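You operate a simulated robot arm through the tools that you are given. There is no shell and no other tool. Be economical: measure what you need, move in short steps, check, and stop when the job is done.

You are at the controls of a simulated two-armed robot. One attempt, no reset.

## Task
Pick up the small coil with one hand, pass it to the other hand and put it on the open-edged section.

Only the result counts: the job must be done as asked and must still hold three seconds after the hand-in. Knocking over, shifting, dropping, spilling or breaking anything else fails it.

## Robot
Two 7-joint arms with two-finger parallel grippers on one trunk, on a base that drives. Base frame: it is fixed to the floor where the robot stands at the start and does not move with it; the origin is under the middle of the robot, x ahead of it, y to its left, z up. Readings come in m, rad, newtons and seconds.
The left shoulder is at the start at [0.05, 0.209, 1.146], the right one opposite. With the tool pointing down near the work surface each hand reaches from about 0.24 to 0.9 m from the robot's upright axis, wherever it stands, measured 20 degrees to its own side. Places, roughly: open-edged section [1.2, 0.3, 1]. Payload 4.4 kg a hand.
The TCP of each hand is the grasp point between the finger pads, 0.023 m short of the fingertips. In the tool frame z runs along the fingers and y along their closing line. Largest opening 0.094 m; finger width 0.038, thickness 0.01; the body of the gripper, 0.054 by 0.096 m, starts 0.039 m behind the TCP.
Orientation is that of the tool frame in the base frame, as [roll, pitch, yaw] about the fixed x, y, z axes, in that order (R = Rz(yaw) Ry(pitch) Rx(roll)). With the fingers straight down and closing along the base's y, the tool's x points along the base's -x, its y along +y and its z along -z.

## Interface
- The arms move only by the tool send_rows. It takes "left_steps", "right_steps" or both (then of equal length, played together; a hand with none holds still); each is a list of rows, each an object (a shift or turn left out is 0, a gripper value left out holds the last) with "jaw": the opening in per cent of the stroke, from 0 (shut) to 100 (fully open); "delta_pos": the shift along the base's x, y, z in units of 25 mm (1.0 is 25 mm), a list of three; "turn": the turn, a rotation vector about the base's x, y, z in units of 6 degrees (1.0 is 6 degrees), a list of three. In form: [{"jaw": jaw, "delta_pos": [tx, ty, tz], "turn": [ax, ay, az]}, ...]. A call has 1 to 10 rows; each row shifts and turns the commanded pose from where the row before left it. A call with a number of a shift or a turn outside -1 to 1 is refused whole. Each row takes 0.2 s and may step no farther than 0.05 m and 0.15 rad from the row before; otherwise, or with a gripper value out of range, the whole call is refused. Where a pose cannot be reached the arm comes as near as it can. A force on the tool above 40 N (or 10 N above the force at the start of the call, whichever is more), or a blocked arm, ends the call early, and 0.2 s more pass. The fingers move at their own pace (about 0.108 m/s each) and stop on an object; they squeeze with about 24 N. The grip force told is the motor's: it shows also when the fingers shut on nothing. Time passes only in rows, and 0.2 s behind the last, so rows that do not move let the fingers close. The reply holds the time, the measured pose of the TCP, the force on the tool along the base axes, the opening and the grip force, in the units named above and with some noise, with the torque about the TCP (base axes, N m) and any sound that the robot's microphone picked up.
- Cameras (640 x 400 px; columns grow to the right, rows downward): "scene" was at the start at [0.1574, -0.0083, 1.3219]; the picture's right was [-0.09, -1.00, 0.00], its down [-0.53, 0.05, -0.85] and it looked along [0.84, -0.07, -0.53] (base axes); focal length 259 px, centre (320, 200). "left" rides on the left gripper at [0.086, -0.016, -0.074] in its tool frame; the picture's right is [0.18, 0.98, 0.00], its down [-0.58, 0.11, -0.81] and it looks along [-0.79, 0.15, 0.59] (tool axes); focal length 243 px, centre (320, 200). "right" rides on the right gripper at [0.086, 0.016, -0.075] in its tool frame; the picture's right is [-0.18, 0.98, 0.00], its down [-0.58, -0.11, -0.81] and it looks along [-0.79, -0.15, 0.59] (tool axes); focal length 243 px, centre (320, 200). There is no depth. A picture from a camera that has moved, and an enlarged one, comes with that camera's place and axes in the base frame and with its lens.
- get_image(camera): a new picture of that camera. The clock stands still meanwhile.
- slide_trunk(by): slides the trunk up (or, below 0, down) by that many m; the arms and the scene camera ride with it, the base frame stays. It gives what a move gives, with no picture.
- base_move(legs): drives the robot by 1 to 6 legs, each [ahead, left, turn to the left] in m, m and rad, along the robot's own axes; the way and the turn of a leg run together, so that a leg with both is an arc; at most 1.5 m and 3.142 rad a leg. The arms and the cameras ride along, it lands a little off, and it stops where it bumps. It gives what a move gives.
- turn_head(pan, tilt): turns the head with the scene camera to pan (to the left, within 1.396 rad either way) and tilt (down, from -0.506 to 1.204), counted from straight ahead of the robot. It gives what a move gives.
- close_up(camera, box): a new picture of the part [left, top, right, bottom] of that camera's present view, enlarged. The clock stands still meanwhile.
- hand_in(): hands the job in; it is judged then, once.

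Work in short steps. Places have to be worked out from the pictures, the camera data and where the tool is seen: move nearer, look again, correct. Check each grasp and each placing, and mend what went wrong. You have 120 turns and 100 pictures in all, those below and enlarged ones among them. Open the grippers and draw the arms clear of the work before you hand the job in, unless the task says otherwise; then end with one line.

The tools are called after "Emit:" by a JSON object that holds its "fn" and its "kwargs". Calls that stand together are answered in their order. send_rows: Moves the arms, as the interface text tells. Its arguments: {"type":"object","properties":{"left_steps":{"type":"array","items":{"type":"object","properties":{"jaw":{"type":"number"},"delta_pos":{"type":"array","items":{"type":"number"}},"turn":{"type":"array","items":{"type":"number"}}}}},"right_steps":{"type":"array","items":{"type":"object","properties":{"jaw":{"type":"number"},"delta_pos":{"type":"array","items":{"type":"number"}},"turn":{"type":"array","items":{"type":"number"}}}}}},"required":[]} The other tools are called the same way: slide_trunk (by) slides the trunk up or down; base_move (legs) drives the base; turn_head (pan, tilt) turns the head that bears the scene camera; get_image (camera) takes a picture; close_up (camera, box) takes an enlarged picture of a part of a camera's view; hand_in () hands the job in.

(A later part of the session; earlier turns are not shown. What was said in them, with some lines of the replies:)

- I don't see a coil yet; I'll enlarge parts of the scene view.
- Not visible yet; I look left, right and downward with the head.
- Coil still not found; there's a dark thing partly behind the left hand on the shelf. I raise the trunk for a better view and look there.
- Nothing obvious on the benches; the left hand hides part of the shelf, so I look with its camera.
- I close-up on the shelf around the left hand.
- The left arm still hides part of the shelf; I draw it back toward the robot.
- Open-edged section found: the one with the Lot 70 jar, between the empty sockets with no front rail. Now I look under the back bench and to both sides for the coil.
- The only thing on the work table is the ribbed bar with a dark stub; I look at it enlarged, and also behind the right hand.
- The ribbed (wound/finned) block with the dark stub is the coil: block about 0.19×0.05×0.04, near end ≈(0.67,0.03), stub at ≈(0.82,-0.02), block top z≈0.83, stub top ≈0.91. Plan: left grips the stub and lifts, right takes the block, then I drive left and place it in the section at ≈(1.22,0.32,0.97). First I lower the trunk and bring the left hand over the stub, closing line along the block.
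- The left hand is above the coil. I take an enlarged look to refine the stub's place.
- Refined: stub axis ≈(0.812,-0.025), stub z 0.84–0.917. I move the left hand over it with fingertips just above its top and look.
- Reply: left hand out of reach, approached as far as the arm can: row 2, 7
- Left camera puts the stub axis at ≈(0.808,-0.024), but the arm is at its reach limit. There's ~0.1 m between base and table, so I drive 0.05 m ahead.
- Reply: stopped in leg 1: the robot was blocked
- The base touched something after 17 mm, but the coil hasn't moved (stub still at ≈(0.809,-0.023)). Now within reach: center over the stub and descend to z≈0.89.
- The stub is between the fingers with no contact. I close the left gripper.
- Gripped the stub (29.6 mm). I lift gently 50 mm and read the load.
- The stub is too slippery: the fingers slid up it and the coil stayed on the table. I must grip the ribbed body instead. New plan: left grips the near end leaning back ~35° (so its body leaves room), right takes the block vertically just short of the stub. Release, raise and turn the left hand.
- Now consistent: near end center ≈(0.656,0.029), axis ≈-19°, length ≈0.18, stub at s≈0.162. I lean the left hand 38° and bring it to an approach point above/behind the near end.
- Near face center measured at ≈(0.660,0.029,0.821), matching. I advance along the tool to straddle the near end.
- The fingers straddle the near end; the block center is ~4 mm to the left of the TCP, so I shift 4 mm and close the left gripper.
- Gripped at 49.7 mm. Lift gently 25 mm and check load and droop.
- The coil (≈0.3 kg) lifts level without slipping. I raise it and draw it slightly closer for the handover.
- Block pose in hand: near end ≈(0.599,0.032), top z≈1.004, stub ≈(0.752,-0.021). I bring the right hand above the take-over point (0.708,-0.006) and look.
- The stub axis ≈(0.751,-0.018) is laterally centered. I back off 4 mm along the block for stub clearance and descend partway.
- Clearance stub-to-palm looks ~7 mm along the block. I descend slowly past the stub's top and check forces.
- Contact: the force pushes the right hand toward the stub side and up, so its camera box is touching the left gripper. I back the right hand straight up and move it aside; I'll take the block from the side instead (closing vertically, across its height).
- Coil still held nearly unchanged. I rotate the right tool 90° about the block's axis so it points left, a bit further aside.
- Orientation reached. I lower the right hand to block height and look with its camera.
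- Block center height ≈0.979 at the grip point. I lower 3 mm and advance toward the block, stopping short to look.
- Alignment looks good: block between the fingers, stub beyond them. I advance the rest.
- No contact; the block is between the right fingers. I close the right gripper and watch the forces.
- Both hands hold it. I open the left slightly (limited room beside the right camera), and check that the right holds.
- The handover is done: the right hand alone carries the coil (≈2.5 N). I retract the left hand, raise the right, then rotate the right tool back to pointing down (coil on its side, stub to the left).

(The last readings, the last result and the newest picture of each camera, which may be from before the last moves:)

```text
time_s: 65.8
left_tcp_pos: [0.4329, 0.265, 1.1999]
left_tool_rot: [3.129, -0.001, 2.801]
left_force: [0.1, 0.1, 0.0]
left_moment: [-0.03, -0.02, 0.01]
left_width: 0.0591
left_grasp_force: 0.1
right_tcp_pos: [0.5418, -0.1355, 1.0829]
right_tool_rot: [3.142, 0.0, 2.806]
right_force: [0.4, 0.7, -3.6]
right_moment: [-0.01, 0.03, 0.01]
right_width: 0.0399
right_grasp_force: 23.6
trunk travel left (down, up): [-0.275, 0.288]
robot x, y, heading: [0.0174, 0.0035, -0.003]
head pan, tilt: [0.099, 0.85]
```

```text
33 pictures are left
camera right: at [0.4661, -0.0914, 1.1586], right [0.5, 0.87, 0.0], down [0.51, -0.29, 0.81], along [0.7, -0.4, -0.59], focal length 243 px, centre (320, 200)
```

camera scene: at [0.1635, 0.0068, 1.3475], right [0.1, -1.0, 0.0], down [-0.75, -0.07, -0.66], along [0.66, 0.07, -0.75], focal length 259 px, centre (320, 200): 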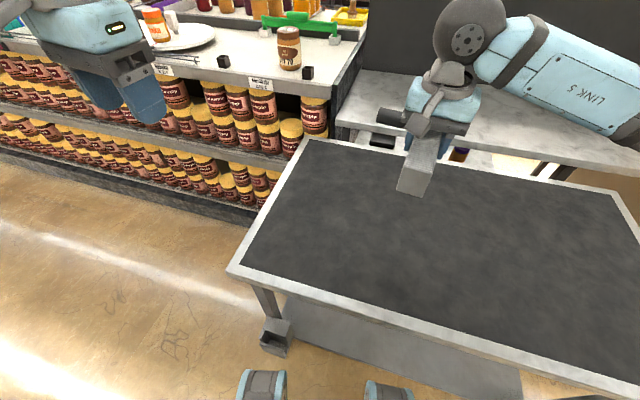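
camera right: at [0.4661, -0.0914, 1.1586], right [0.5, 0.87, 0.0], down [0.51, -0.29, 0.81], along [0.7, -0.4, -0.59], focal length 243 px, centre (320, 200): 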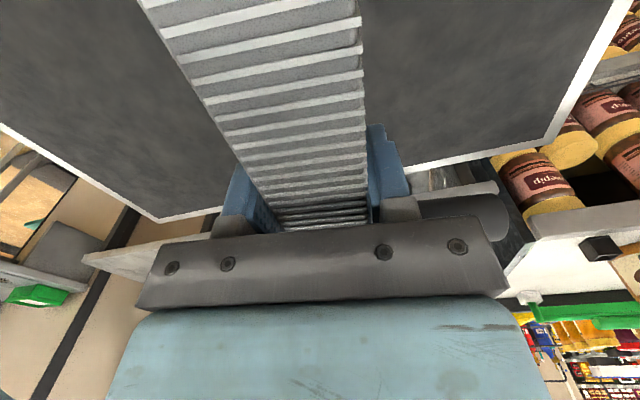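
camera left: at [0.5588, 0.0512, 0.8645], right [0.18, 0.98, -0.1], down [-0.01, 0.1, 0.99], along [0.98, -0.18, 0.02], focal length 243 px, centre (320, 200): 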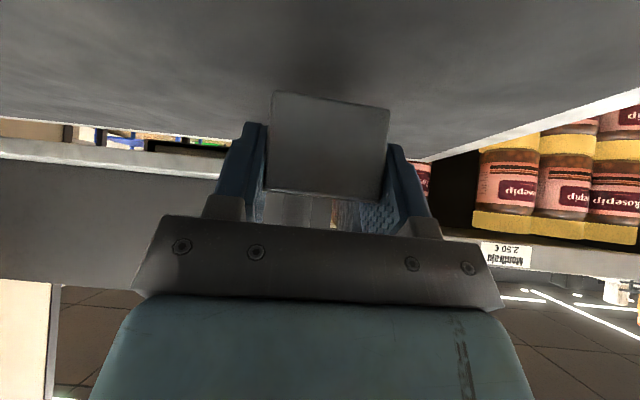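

The coil is held tool-down, on its side. I raise the trunk 0.15 m, back away from the table and drive left.

Emit:
{"fn": "slide_trunk", "kwargs": {"by": 0.15}}

Emit:
{"fn": "base_move", "kwargs": {"legs": [[-0.12, 0, 0], [0, 0.63, 0]]}}

Emit:
{"fn": "turn_head", "kwargs": {"pan": -0.3, "tilt": 0.75}}

Emit:
{"fn": "get_image", "kwargs": {"camera": "scene"}}

```text
time_s: 67.5
left_tcp_pos: [0.4328, 0.2656, 1.3499]
left_tool_rot: [3.129, -0.002, 2.802]
left_force: [0.0, -0.4, 0.0]
left_moment: [-0.01, 0.0, 0.01]
left_width: 0.0591
left_grasp_force: 0.1
right_tcp_pos: [0.5409, -0.1364, 1.2349]
right_tool_rot: [-3.141, 0.001, 2.808]
right_force: [-0.3, -0.2, -1.6]
right_moment: [-0.04, 0.01, 0.01]
right_width: 0.04
right_grasp_force: 24.2
trunk travel left (down, up): [-0.425, 0.138]
robot x, y, heading: [0.0159, 0.0005, -0.003]
head pan, tilt: [0.099, 0.85]
```

```text
time_s: 74.3
left_tcp_pos: [0.3156, 0.8906, 1.3492]
left_tool_rot: [3.13, 0.0, 2.798]
left_force: [-0.3, -0.7, 0.0]
left_moment: [-0.01, 0.0, 0.04]
left_width: 0.0593
left_grasp_force: 0.0
right_tcp_pos: [0.4229, 0.4893, 1.2343]
right_tool_rot: [3.141, 0.0, 2.805]
right_force: [0.1, -0.3, -2.9]
right_moment: [-0.06, 0.02, -0.02]
right_width: 0.04
right_grasp_force: 24.1
trunk travel left (down, up): [-0.425, 0.138]
robot x, y, heading: [-0.103, 0.6272, 0.0]
head pan, tilt: [0.099, 0.85]
```

```text
time_s: 75.2
left_tcp_pos: [0.315, 0.891, 1.3486]
left_tool_rot: [3.13, -0.001, 2.797]
left_force: [-0.1, 0.7, 0.3]
left_moment: [0.0, -0.01, 0.0]
left_width: 0.0591
left_grasp_force: 0.1
right_tcp_pos: [0.4221, 0.4896, 1.2349]
right_tool_rot: [-3.141, 0.0, 2.804]
right_force: [0.3, -0.4, -3.4]
right_moment: [0.0, 0.01, -0.02]
right_width: 0.0399
right_grasp_force: 23.8
trunk travel left (down, up): [-0.425, 0.138]
robot x, y, heading: [-0.1016, 0.6268, -0.007]
head pan, tilt: [-0.3, 0.75]
```

```text
32 pictures are left
camera scene: at [0.0472, 0.6009, 1.5055], right [-0.3, -0.95, 0.0], down [-0.65, 0.2, -0.73], along [0.7, -0.22, -0.68], focal length 259 px, centre (320, 200)
```

scene: 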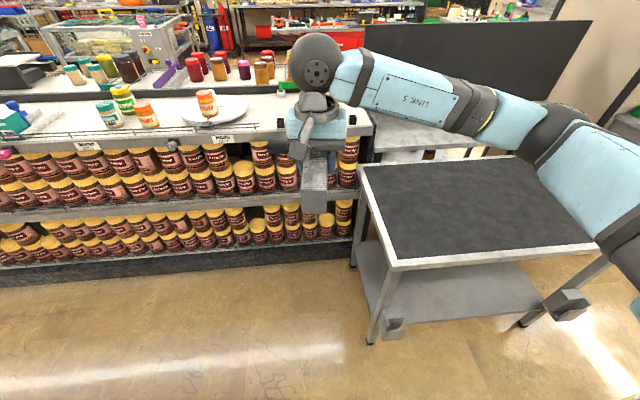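

Path ahead is clear on the left of the table (right side margin ~8 cm). I drive 0.5 m ahead.

Emit:
{"fn": "base_move", "kwargs": {"legs": [[0.5, 0, 0]]}}

Emit:
{"fn": "turn_head", "kwargs": {"pan": -0.5, "tilt": 0.75}}

Emit:
{"fn": "get_image", "kwargs": {"camera": "scene"}}

Emit:
{"fn": "get_image", "kwargs": {"camera": "right"}}

```text
time_s: 78.1
left_tcp_pos: [0.814, 0.8884, 1.3486]
left_tool_rot: [3.128, 0.001, 2.794]
left_force: [-0.6, 0.4, -0.2]
left_moment: [0.02, 0.0, 0.01]
left_width: 0.0594
left_grasp_force: 0.0
right_tcp_pos: [0.9195, 0.4858, 1.235]
right_tool_rot: [3.14, 0.0, 2.802]
right_force: [-0.1, -0.4, -2.8]
right_moment: [-0.03, 0.01, 0.01]
right_width: 0.0399
right_grasp_force: 24.4
trunk travel left (down, up): [-0.425, 0.138]
robot x, y, heading: [0.3978, 0.6265, -0.011]
head pan, tilt: [-0.3, 0.75]
```

```text
time_s: 78.8
left_tcp_pos: [0.8142, 0.8877, 1.3496]
left_tool_rot: [3.128, -0.001, 2.795]
left_force: [0.4, 0.1, 0.1]
left_moment: [0.0, -0.04, 0.0]
left_width: 0.0591
left_grasp_force: 0.0
right_tcp_pos: [0.9195, 0.4861, 1.2338]
right_tool_rot: [-3.141, -0.002, 2.802]
right_force: [0.2, -0.3, -2.4]
right_moment: [-0.07, -0.01, -0.01]
right_width: 0.0397
right_grasp_force: 24.0
trunk travel left (down, up): [-0.425, 0.138]
robot x, y, heading: [0.3957, 0.6203, -0.009]
head pan, tilt: [-0.499, 0.75]
```

```text
31 pictures are left
camera scene: at [0.5389, 0.5828, 1.5055], right [-0.48, -0.88, 0.0], down [-0.6, 0.33, -0.73], along [0.64, -0.35, -0.68], focal length 259 px, centre (320, 200)
```

scene: 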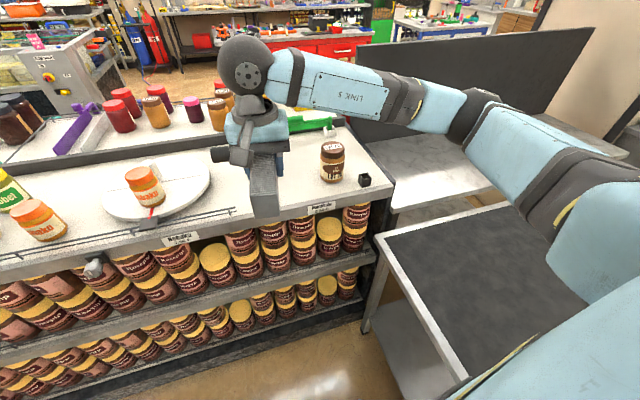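

```text
30 pictures are left
camera right: at [0.8462, 0.5302, 1.3084], right [0.5, 0.86, 0.0], down [0.51, -0.3, 0.81], along [0.7, -0.4, -0.59], focal length 243 px, centre (320, 200)
```

right: 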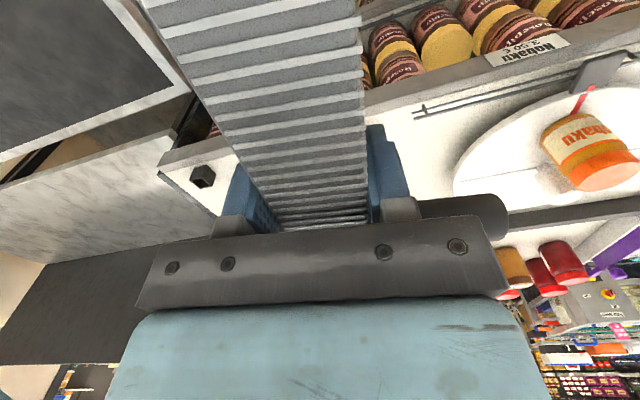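

Section checked from here: right socket ≈(1.033,0.142), jar ≈(1.10,0.21). Target for the right TCP ≈(1.224,0.307). I drive 0.14 m further to have comfortable reach.

Emit:
{"fn": "base_move", "kwargs": {"legs": [[0.14, 0, 0]]}}

Emit:
{"fn": "send_rows", "kwargs": {"right_steps": [{"delta_pos": [0.6, -0.7, 0], "turn": [0, 0, 0.33]}, {"delta_pos": [0.6, -0.7, 0], "turn": [0, 0, 0.33]}, {"delta_pos": [0.6, -0.7, 0], "turn": [0, 0, 0.33]}, {"delta_pos": [0.6, -0.7, 0], "turn": [0, 0, 0.33]}, {"delta_pos": [0.6, -0.7, 0]}, {"delta_pos": [0.6, -0.7, 0]}, {"delta_pos": [0.6, -0.7, 0]}, {"delta_pos": [0.6, -0.7, 0]}, {"delta_pos": [0.6, -0.7, 0]}, {}]}}

Emit:
{"fn": "get_image", "kwargs": {"camera": "scene"}}

Emit:
{"fn": "get_image", "kwargs": {"camera": "right"}}

```text
time_s: 80.2
left_tcp_pos: [0.9519, 0.8863, 1.3504]
left_tool_rot: [3.127, 0.003, 2.799]
left_force: [0.0, 0.4, 0.0]
left_moment: [0.02, 0.0, -0.01]
left_width: 0.0591
left_grasp_force: 0.0
right_tcp_pos: [1.057, 0.4841, 1.2349]
right_tool_rot: [3.141, 0.003, 2.801]
right_force: [0.4, 0.4, -2.4]
right_moment: [-0.06, 0.02, -0.01]
right_width: 0.0396
right_grasp_force: 23.5
trunk travel left (down, up): [-0.425, 0.138]
robot x, y, heading: [0.5356, 0.6242, -0.009]
head pan, tilt: [-0.499, 0.75]
```

```text
time_s: 82.4
left_tcp_pos: [0.9519, 0.8869, 1.3486]
left_tool_rot: [3.129, 0.003, 2.796]
left_force: [-0.4, -0.2, 0.7]
left_moment: [0.03, -0.02, 0.0]
left_width: 0.0591
left_grasp_force: 0.0
right_tcp_pos: [1.1929, 0.327, 1.2335]
right_tool_rot: [-3.141, 0.001, 2.94]
right_force: [0.1, 0.0, -2.8]
right_moment: [-0.03, -0.01, -0.02]
right_width: 0.0399
right_grasp_force: 23.4
trunk travel left (down, up): [-0.425, 0.138]
robot x, y, heading: [0.5334, 0.622, -0.007]
head pan, tilt: [-0.499, 0.75]
```

```text
29 pictures are left
camera scene: at [0.6769, 0.5821, 1.5056], right [-0.48, -0.87, 0.0], down [-0.6, 0.33, -0.73], along [0.64, -0.35, -0.68], focal length 259 px, centre (320, 200)
```

scene: 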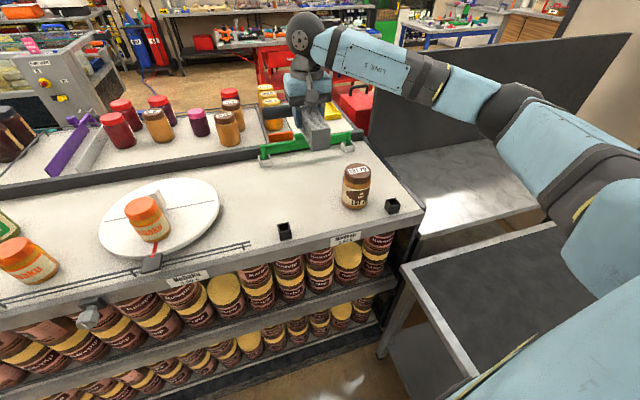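

```text
28 pictures are left
camera right: at [1.1138, 0.3605, 1.309], right [0.38, 0.93, 0.0], down [0.55, -0.22, 0.81], along [0.75, -0.3, -0.59], focal length 243 px, centre (320, 200)
```

right: 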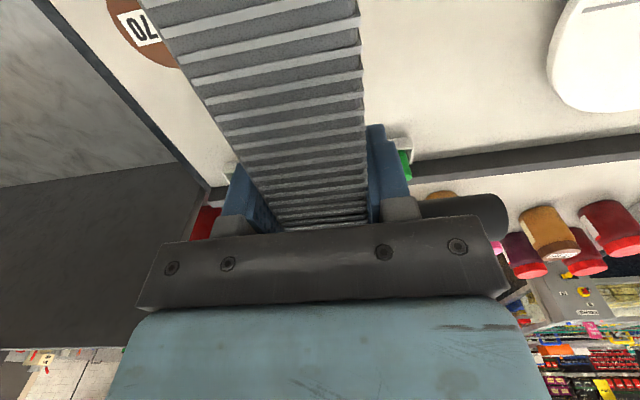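

Section is clear: sockets at (1.036,0.141) and (1.099,0.452), back rail ≈0.36 m deep, jar at ≈(1.12,0.21). I go to (1.244,0.313) and lower to just above the surface.

Emit:
{"fn": "send_rows", "kwargs": {"right_steps": [{"delta_pos": [0.68, -0.18, 0]}, {"delta_pos": [0.68, -0.18, 0]}, {"delta_pos": [0.67, -0.19, -0.75]}, {"delta_pos": [0, 0, -1]}, {"delta_pos": [0, 0, -1]}, {"delta_pos": [0, 0, -1]}, {"delta_pos": [0, 0, -1]}, {"delta_pos": [0, 0, -1]}, {"delta_pos": [0, 0, -1]}, {"delta_pos": [0, 0, -0.8]}]}}

Emit:
{"fn": "close_up", "kwargs": {"camera": "scene", "box": [220, 80, 460, 260]}}

Emit:
{"fn": "get_image", "kwargs": {"camera": "right"}}

```text
time_s: 84.6
left_tcp_pos: [0.9533, 0.8869, 1.3489]
left_tool_rot: [3.129, -0.002, 2.796]
left_force: [1.1, 0.3, -0.5]
left_moment: [-0.01, -0.02, -0.02]
left_width: 0.0593
left_grasp_force: 0.1
right_tcp_pos: [1.2443, 0.3132, 1.0444]
right_tool_rot: [-3.141, -0.001, 2.939]
right_force: [0.2, -0.2, -3.0]
right_moment: [-0.05, 0.0, 0.04]
right_width: 0.0399
right_grasp_force: 24.2
trunk travel left (down, up): [-0.425, 0.138]
robot x, y, heading: [0.5391, 0.6233, -0.01]
head pan, tilt: [-0.499, 0.75]
```

```text
2.22 times, centred on (340, 170) of scene
camera zoom: at [0.6774, 0.5815, 1.5055], right [-0.48, -0.87, 0.0], down [-0.6, 0.33, -0.73], along [0.64, -0.35, -0.68], focal length 575 px, centre (276, 267)
```

zoom: 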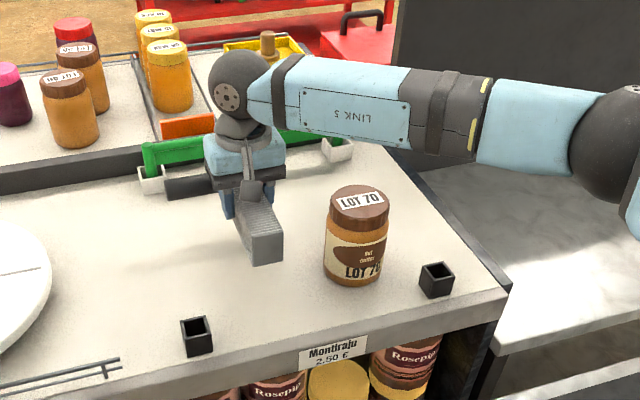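

```text
26 pictures are left
camera right: at [1.1645, 0.3463, 1.1192], right [0.38, 0.93, 0.0], down [0.55, -0.22, 0.81], along [0.75, -0.3, -0.59], focal length 243 px, centre (320, 200)
```

right: 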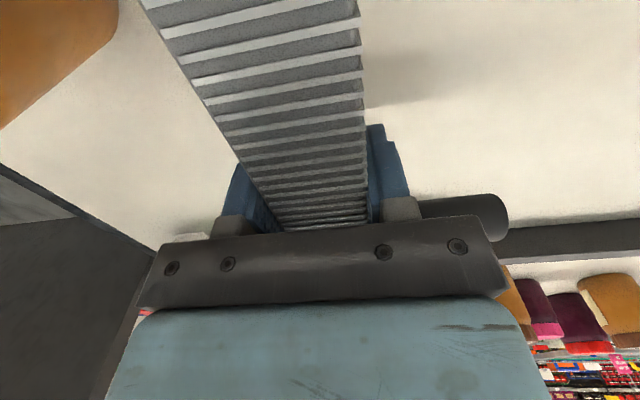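

All clear. I lower slowly toward contact, watching the force.

Emit:
{"fn": "send_rows", "kwargs": {"right_steps": [{"delta_pos": [0, 0, -0.4]}, {"delta_pos": [0, 0, -0.4]}, {"delta_pos": [0, 0, -0.4]}, {"delta_pos": [0, 0, -0.2]}, {"delta_pos": [0, 0, -0.2]}, {}]}}

Emit:
{"fn": "close_up", "kwargs": {"camera": "scene", "box": [240, 100, 400, 200]}}

```text
time_s: 86.0
left_tcp_pos: [0.9528, 0.8856, 1.3489]
left_tool_rot: [3.131, 0.001, 2.796]
left_force: [-0.1, -0.7, 0.1]
left_moment: [-0.01, -0.05, 0.03]
left_width: 0.0589
left_grasp_force: 0.1
right_tcp_pos: [1.2441, 0.3126, 1.0053]
right_tool_rot: [3.141, -0.001, 2.939]
right_force: [0.4, -0.6, -1.9]
right_moment: [-0.02, -0.02, 0.01]
right_width: 0.0398
right_grasp_force: 24.1
trunk travel left (down, up): [-0.425, 0.138]
robot x, y, heading: [0.5345, 0.6224, -0.008]
head pan, tilt: [-0.499, 0.75]
```

```text
4.00 times, centred on (320, 150) of scene
camera zoom: at [0.6771, 0.5818, 1.5055], right [-0.48, -0.87, 0.0], down [-0.6, 0.33, -0.73], along [0.64, -0.35, -0.68], focal length 1035 px, centre (320, 400)
```

zoom: 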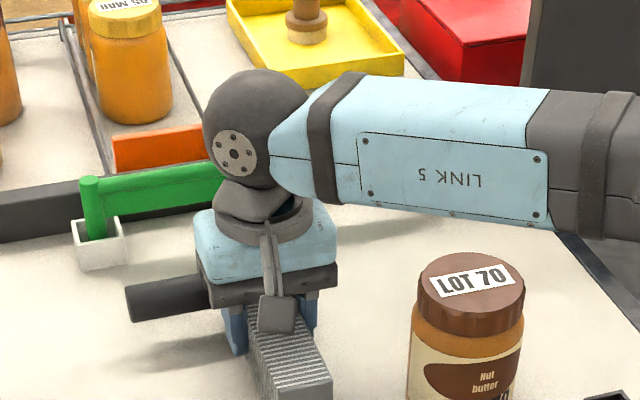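

Not yet touching. I continue in 2.5 mm steps.

Emit:
{"fn": "send_rows", "kwargs": {"right_steps": [{"delta_pos": [0, 0, -0.1]}, {"delta_pos": [0, 0, -0.1]}, {"delta_pos": [0, 0, -0.1]}, {}]}}

Emit:
{"fn": "get_image", "kwargs": {"camera": "right"}}

```text
time_s: 87.0
left_tcp_pos: [0.952, 0.8869, 1.3497]
left_tool_rot: [3.13, 0.002, 2.796]
left_force: [0.1, 0.1, -0.6]
left_moment: [-0.04, 0.0, 0.0]
left_width: 0.0591
left_grasp_force: 0.0
right_tcp_pos: [1.2448, 0.3133, 0.9971]
right_tool_rot: [-3.141, 0.0, 2.939]
right_force: [0.5, -0.2, -3.0]
right_moment: [-0.02, 0.01, 0.0]
right_width: 0.0399
right_grasp_force: 23.8
trunk travel left (down, up): [-0.425, 0.138]
robot x, y, heading: [0.5354, 0.6238, -0.01]
head pan, tilt: [-0.499, 0.75]
```

```text
24 pictures are left
camera right: at [1.1649, 0.3467, 1.0722], right [0.38, 0.93, 0.0], down [0.55, -0.22, 0.81], along [0.75, -0.3, -0.59], focal length 243 px, centre (320, 200)
```

right: 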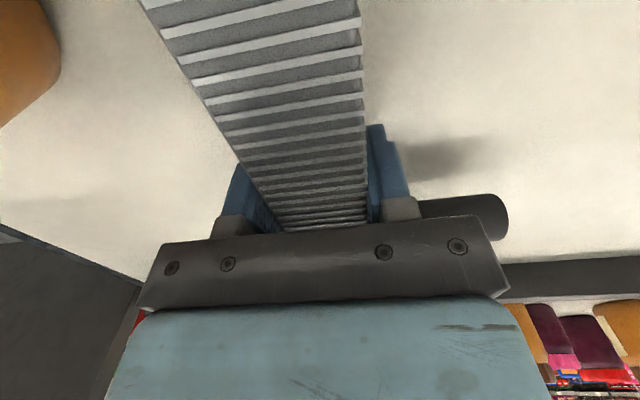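

Emit:
{"fn": "send_rows", "kwargs": {"right_steps": [{"delta_pos": [0, 0, -0.1]}, {"delta_pos": [0, 0, -0.1]}, {"delta_pos": [0, 0, -0.1]}, {}]}}

```text
time_s: 88.0
left_tcp_pos: [0.9517, 0.8863, 1.3488]
left_tool_rot: [3.13, 0.004, 2.796]
left_force: [0.8, 0.0, 0.4]
left_moment: [0.01, 0.01, 0.01]
left_width: 0.0592
left_grasp_force: 0.1
right_tcp_pos: [1.2456, 0.3144, 0.9922]
right_tool_rot: [-3.141, 0.002, 2.939]
right_force: [0.5, 0.0, 1.1]
right_moment: [-0.21, -0.34, -0.03]
right_width: 0.0398
right_grasp_force: 24.1
trunk travel left (down, up): [-0.425, 0.138]
robot x, y, heading: [0.5347, 0.6194, -0.008]
head pan, tilt: [-0.499, 0.75]
```

First contact (force from -3 to +1.1 N), at one end. I lower another 2–3 mm to seat it.

Emit:
{"fn": "send_rows", "kwargs": {"right_steps": [{"delta_pos": [0, 0, -0.07]}, {"delta_pos": [0, 0, -0.07]}, {}]}}

Emit:
{"fn": "close_up", "kwargs": {"camera": "scene", "box": [240, 100, 400, 200]}}

```text
time_s: 88.8
left_tcp_pos: [0.9511, 0.8881, 1.3492]
left_tool_rot: [3.129, 0.005, 2.795]
left_force: [-0.2, 0.1, 0.6]
left_moment: [0.02, 0.0, 0.0]
left_width: 0.0594
left_grasp_force: 0.0
right_tcp_pos: [1.2428, 0.3127, 0.9901]
right_tool_rot: [3.141, 0.004, 2.939]
right_force: [4.9, -3.3, 14.8]
right_moment: [-0.16, -0.03, 0.02]
right_width: 0.0399
right_grasp_force: 23.7
trunk travel left (down, up): [-0.425, 0.138]
robot x, y, heading: [0.5364, 0.6255, -0.008]
head pan, tilt: [-0.499, 0.75]
```

```text
4.00 times, centred on (320, 150) of scene
camera zoom: at [0.6752, 0.5824, 1.5059], right [-0.48, -0.87, 0.0], down [-0.6, 0.33, -0.73], along [0.64, -0.35, -0.68], focal length 1035 px, centre (320, 400)
```

zoom: 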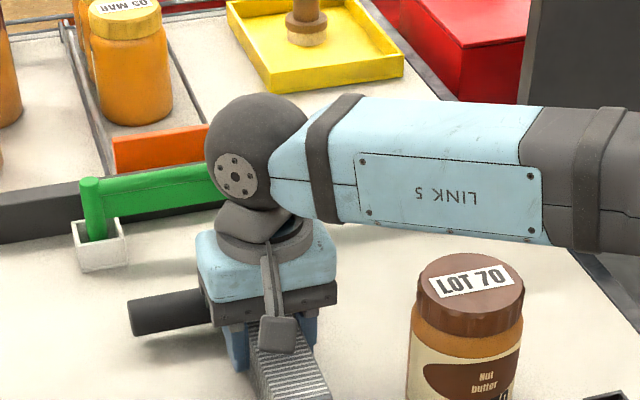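

Seated (net ~15 N). I relieve 1.5 mm, open, and check before rising.

Emit:
{"fn": "send_rows", "kwargs": {"right_steps": [{"delta_pos": [0, 0, 0.06]}, {"jaw": 75}, {}, {}]}}

Emit:
{"fn": "get_image", "kwargs": {"camera": "right"}}

```text
time_s: 89.8
left_tcp_pos: [0.953, 0.8877, 1.349]
left_tool_rot: [3.13, 0.003, 2.795]
left_force: [-0.6, 0.1, 0.5]
left_moment: [0.01, -0.02, -0.03]
left_width: 0.0594
left_grasp_force: 0.1
right_tcp_pos: [1.2428, 0.3133, 0.9883]
right_tool_rot: [3.141, 0.0, 2.94]
right_force: [-0.3, -0.8, -0.2]
right_moment: [-0.01, -0.01, 0.0]
right_width: 0.0706
right_grasp_force: 0.1
trunk travel left (down, up): [-0.425, 0.138]
robot x, y, heading: [0.54, 0.624, -0.007]
head pan, tilt: [-0.499, 0.75]
```

```text
22 pictures are left
camera right: at [1.1642, 0.347, 1.063], right [0.38, 0.93, 0.0], down [0.55, -0.22, 0.81], along [0.75, -0.3, -0.59], focal length 243 px, centre (320, 200)
```

right: 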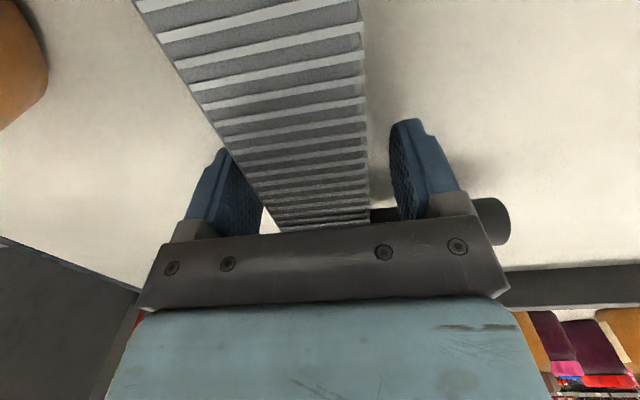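

Released, coil stays. I raise the right hand straight up and look.

Emit:
{"fn": "send_rows", "kwargs": {"right_steps": [{"delta_pos": [0, 0, 0.4]}, {"delta_pos": [0, 0, 0.6]}, {"delta_pos": [0, 0, 1]}, {"delta_pos": [0, 0, 1]}, {"delta_pos": [0, 0, 1]}, {"delta_pos": [0, 0, 1]}, {"delta_pos": [0, 0, 1]}, {"delta_pos": [0, 0, 1]}, {"delta_pos": [0, 0, 1]}, {"delta_pos": [0, 0, 1]}]}}

Emit:
{"fn": "close_up", "kwargs": {"camera": "scene", "box": [220, 80, 460, 260]}}

```text
time_s: 92.0
left_tcp_pos: [0.9509, 0.887, 1.3497]
left_tool_rot: [3.13, 0.003, 2.797]
left_force: [0.3, -1.1, 0.0]
left_moment: [-0.02, -0.01, 0.01]
left_width: 0.0587
left_grasp_force: 0.0
right_tcp_pos: [1.2449, 0.3143, 1.2131]
right_tool_rot: [-3.141, 0.002, 2.939]
right_force: [0.3, 0.1, 0.4]
right_moment: [-0.03, 0.05, 0.03]
right_width: 0.0706
right_grasp_force: 0.1
trunk travel left (down, up): [-0.425, 0.138]
robot x, y, heading: [0.5368, 0.6259, -0.01]
head pan, tilt: [-0.499, 0.75]
```

```text
2.22 times, centred on (340, 170) of scene
camera zoom: at [0.6763, 0.5823, 1.5056], right [-0.48, -0.87, 0.0], down [-0.6, 0.33, -0.73], along [0.64, -0.35, -0.68], focal length 575 px, centre (276, 267)
```

zoom: 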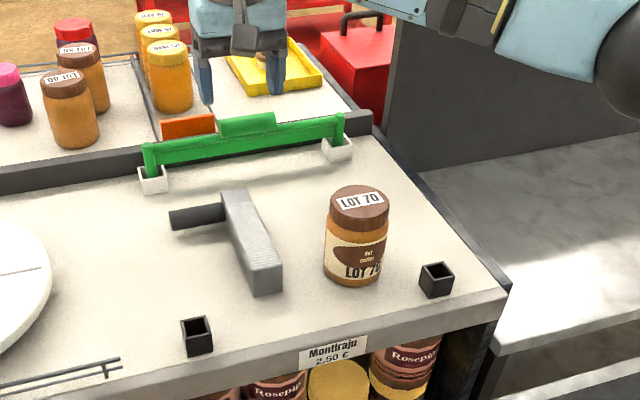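

The coil lies stable in the section, jar and rail undisturbed. I draw both arms back clear and open both grippers.

Emit:
{"fn": "send_rows", "kwargs": {"right_steps": [{"delta_pos": [-1, 0.3, 0.3], "jaw": 100}, {"delta_pos": [-1, 0.3, 0.3]}, {"delta_pos": [-1, 0.3, 0.3]}, {"delta_pos": [-1, 0.3, 0.3]}, {"delta_pos": [-1, 0.3, 0.3]}, {"delta_pos": [-1, 0.3, 0]}, {"delta_pos": [-1, 0.3, 0]}, {"delta_pos": [-1, 0.3, 0]}, {"delta_pos": [-1, 0.3, 0]}, {"delta_pos": [-1, 0.3, 0]}], "left_steps": [{"jaw": 100}, {}, {}, {}, {}, {}, {}, {}, {}, {}]}}

Emit:
{"fn": "base_move", "kwargs": {"legs": [[-0.25, 0, 0]]}}

Emit:
{"fn": "close_up", "kwargs": {"camera": "scene", "box": [200, 60, 440, 240]}}

```text
time_s: 94.2
left_tcp_pos: [0.952, 0.8877, 1.3504]
left_tool_rot: [3.13, 0.002, 2.796]
left_force: [0.6, -1.1, 0.5]
left_moment: [0.03, 0.01, -0.05]
left_width: 0.0939
left_grasp_force: 0.0
right_tcp_pos: [0.995, 0.3877, 1.2512]
right_tool_rot: [-3.141, -0.001, 2.939]
right_force: [0.0, 0.5, 0.0]
right_moment: [-0.01, -0.01, 0.0]
right_width: 0.0941
right_grasp_force: 0.1
trunk travel left (down, up): [-0.425, 0.138]
robot x, y, heading: [0.5396, 0.6227, -0.002]
head pan, tilt: [-0.499, 0.75]
```

```text
time_s: 96.0
left_tcp_pos: [0.7032, 0.8874, 1.3493]
left_tool_rot: [3.13, 0.0, 2.794]
left_force: [0.1, 0.0, 0.1]
left_moment: [-0.04, -0.02, -0.04]
left_width: 0.0939
left_grasp_force: 0.1
right_tcp_pos: [0.745, 0.3894, 1.2506]
right_tool_rot: [-3.141, 0.002, 2.939]
right_force: [-0.2, -1.3, -0.2]
right_moment: [0.02, 0.0, -0.01]
right_width: 0.094
right_grasp_force: 0.0
trunk travel left (down, up): [-0.425, 0.138]
robot x, y, heading: [0.2845, 0.6251, -0.009]
head pan, tilt: [-0.499, 0.75]
```

```text
2.22 times, centred on (320, 150) of scene
camera zoom: at [0.4282, 0.5835, 1.5055], right [-0.49, -0.87, 0.0], down [-0.6, 0.33, -0.73], along [0.64, -0.36, -0.68], focal length 575 px, centre (320, 311)
```

zoom: 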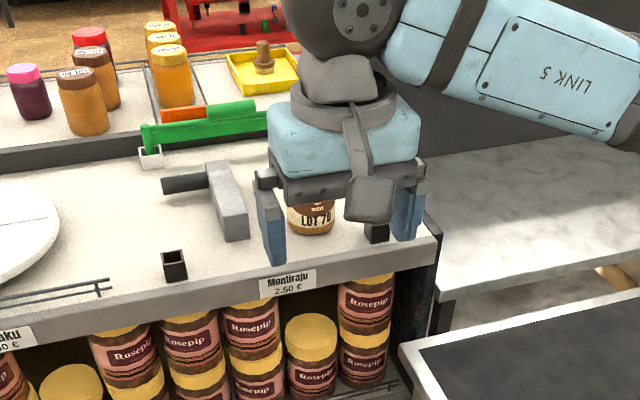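

The coil rests in the open-edged section, both grippers are open and the arms are clear; I hand in.

Emit:
{"fn": "hand_in", "kwargs": {}}

```text
The job is handed in.
```

I picked up the coil with the left hand, passed it to the right hand in the air and set it down in the open-edged section beside the Lot 70 jar. It lies on its side there, with its stub pointing left. The dark stub was too slippery to grip, so I gripped the ribbed body instead. The base bumped the table once while I was getting into reach, but the coil on it did not move.
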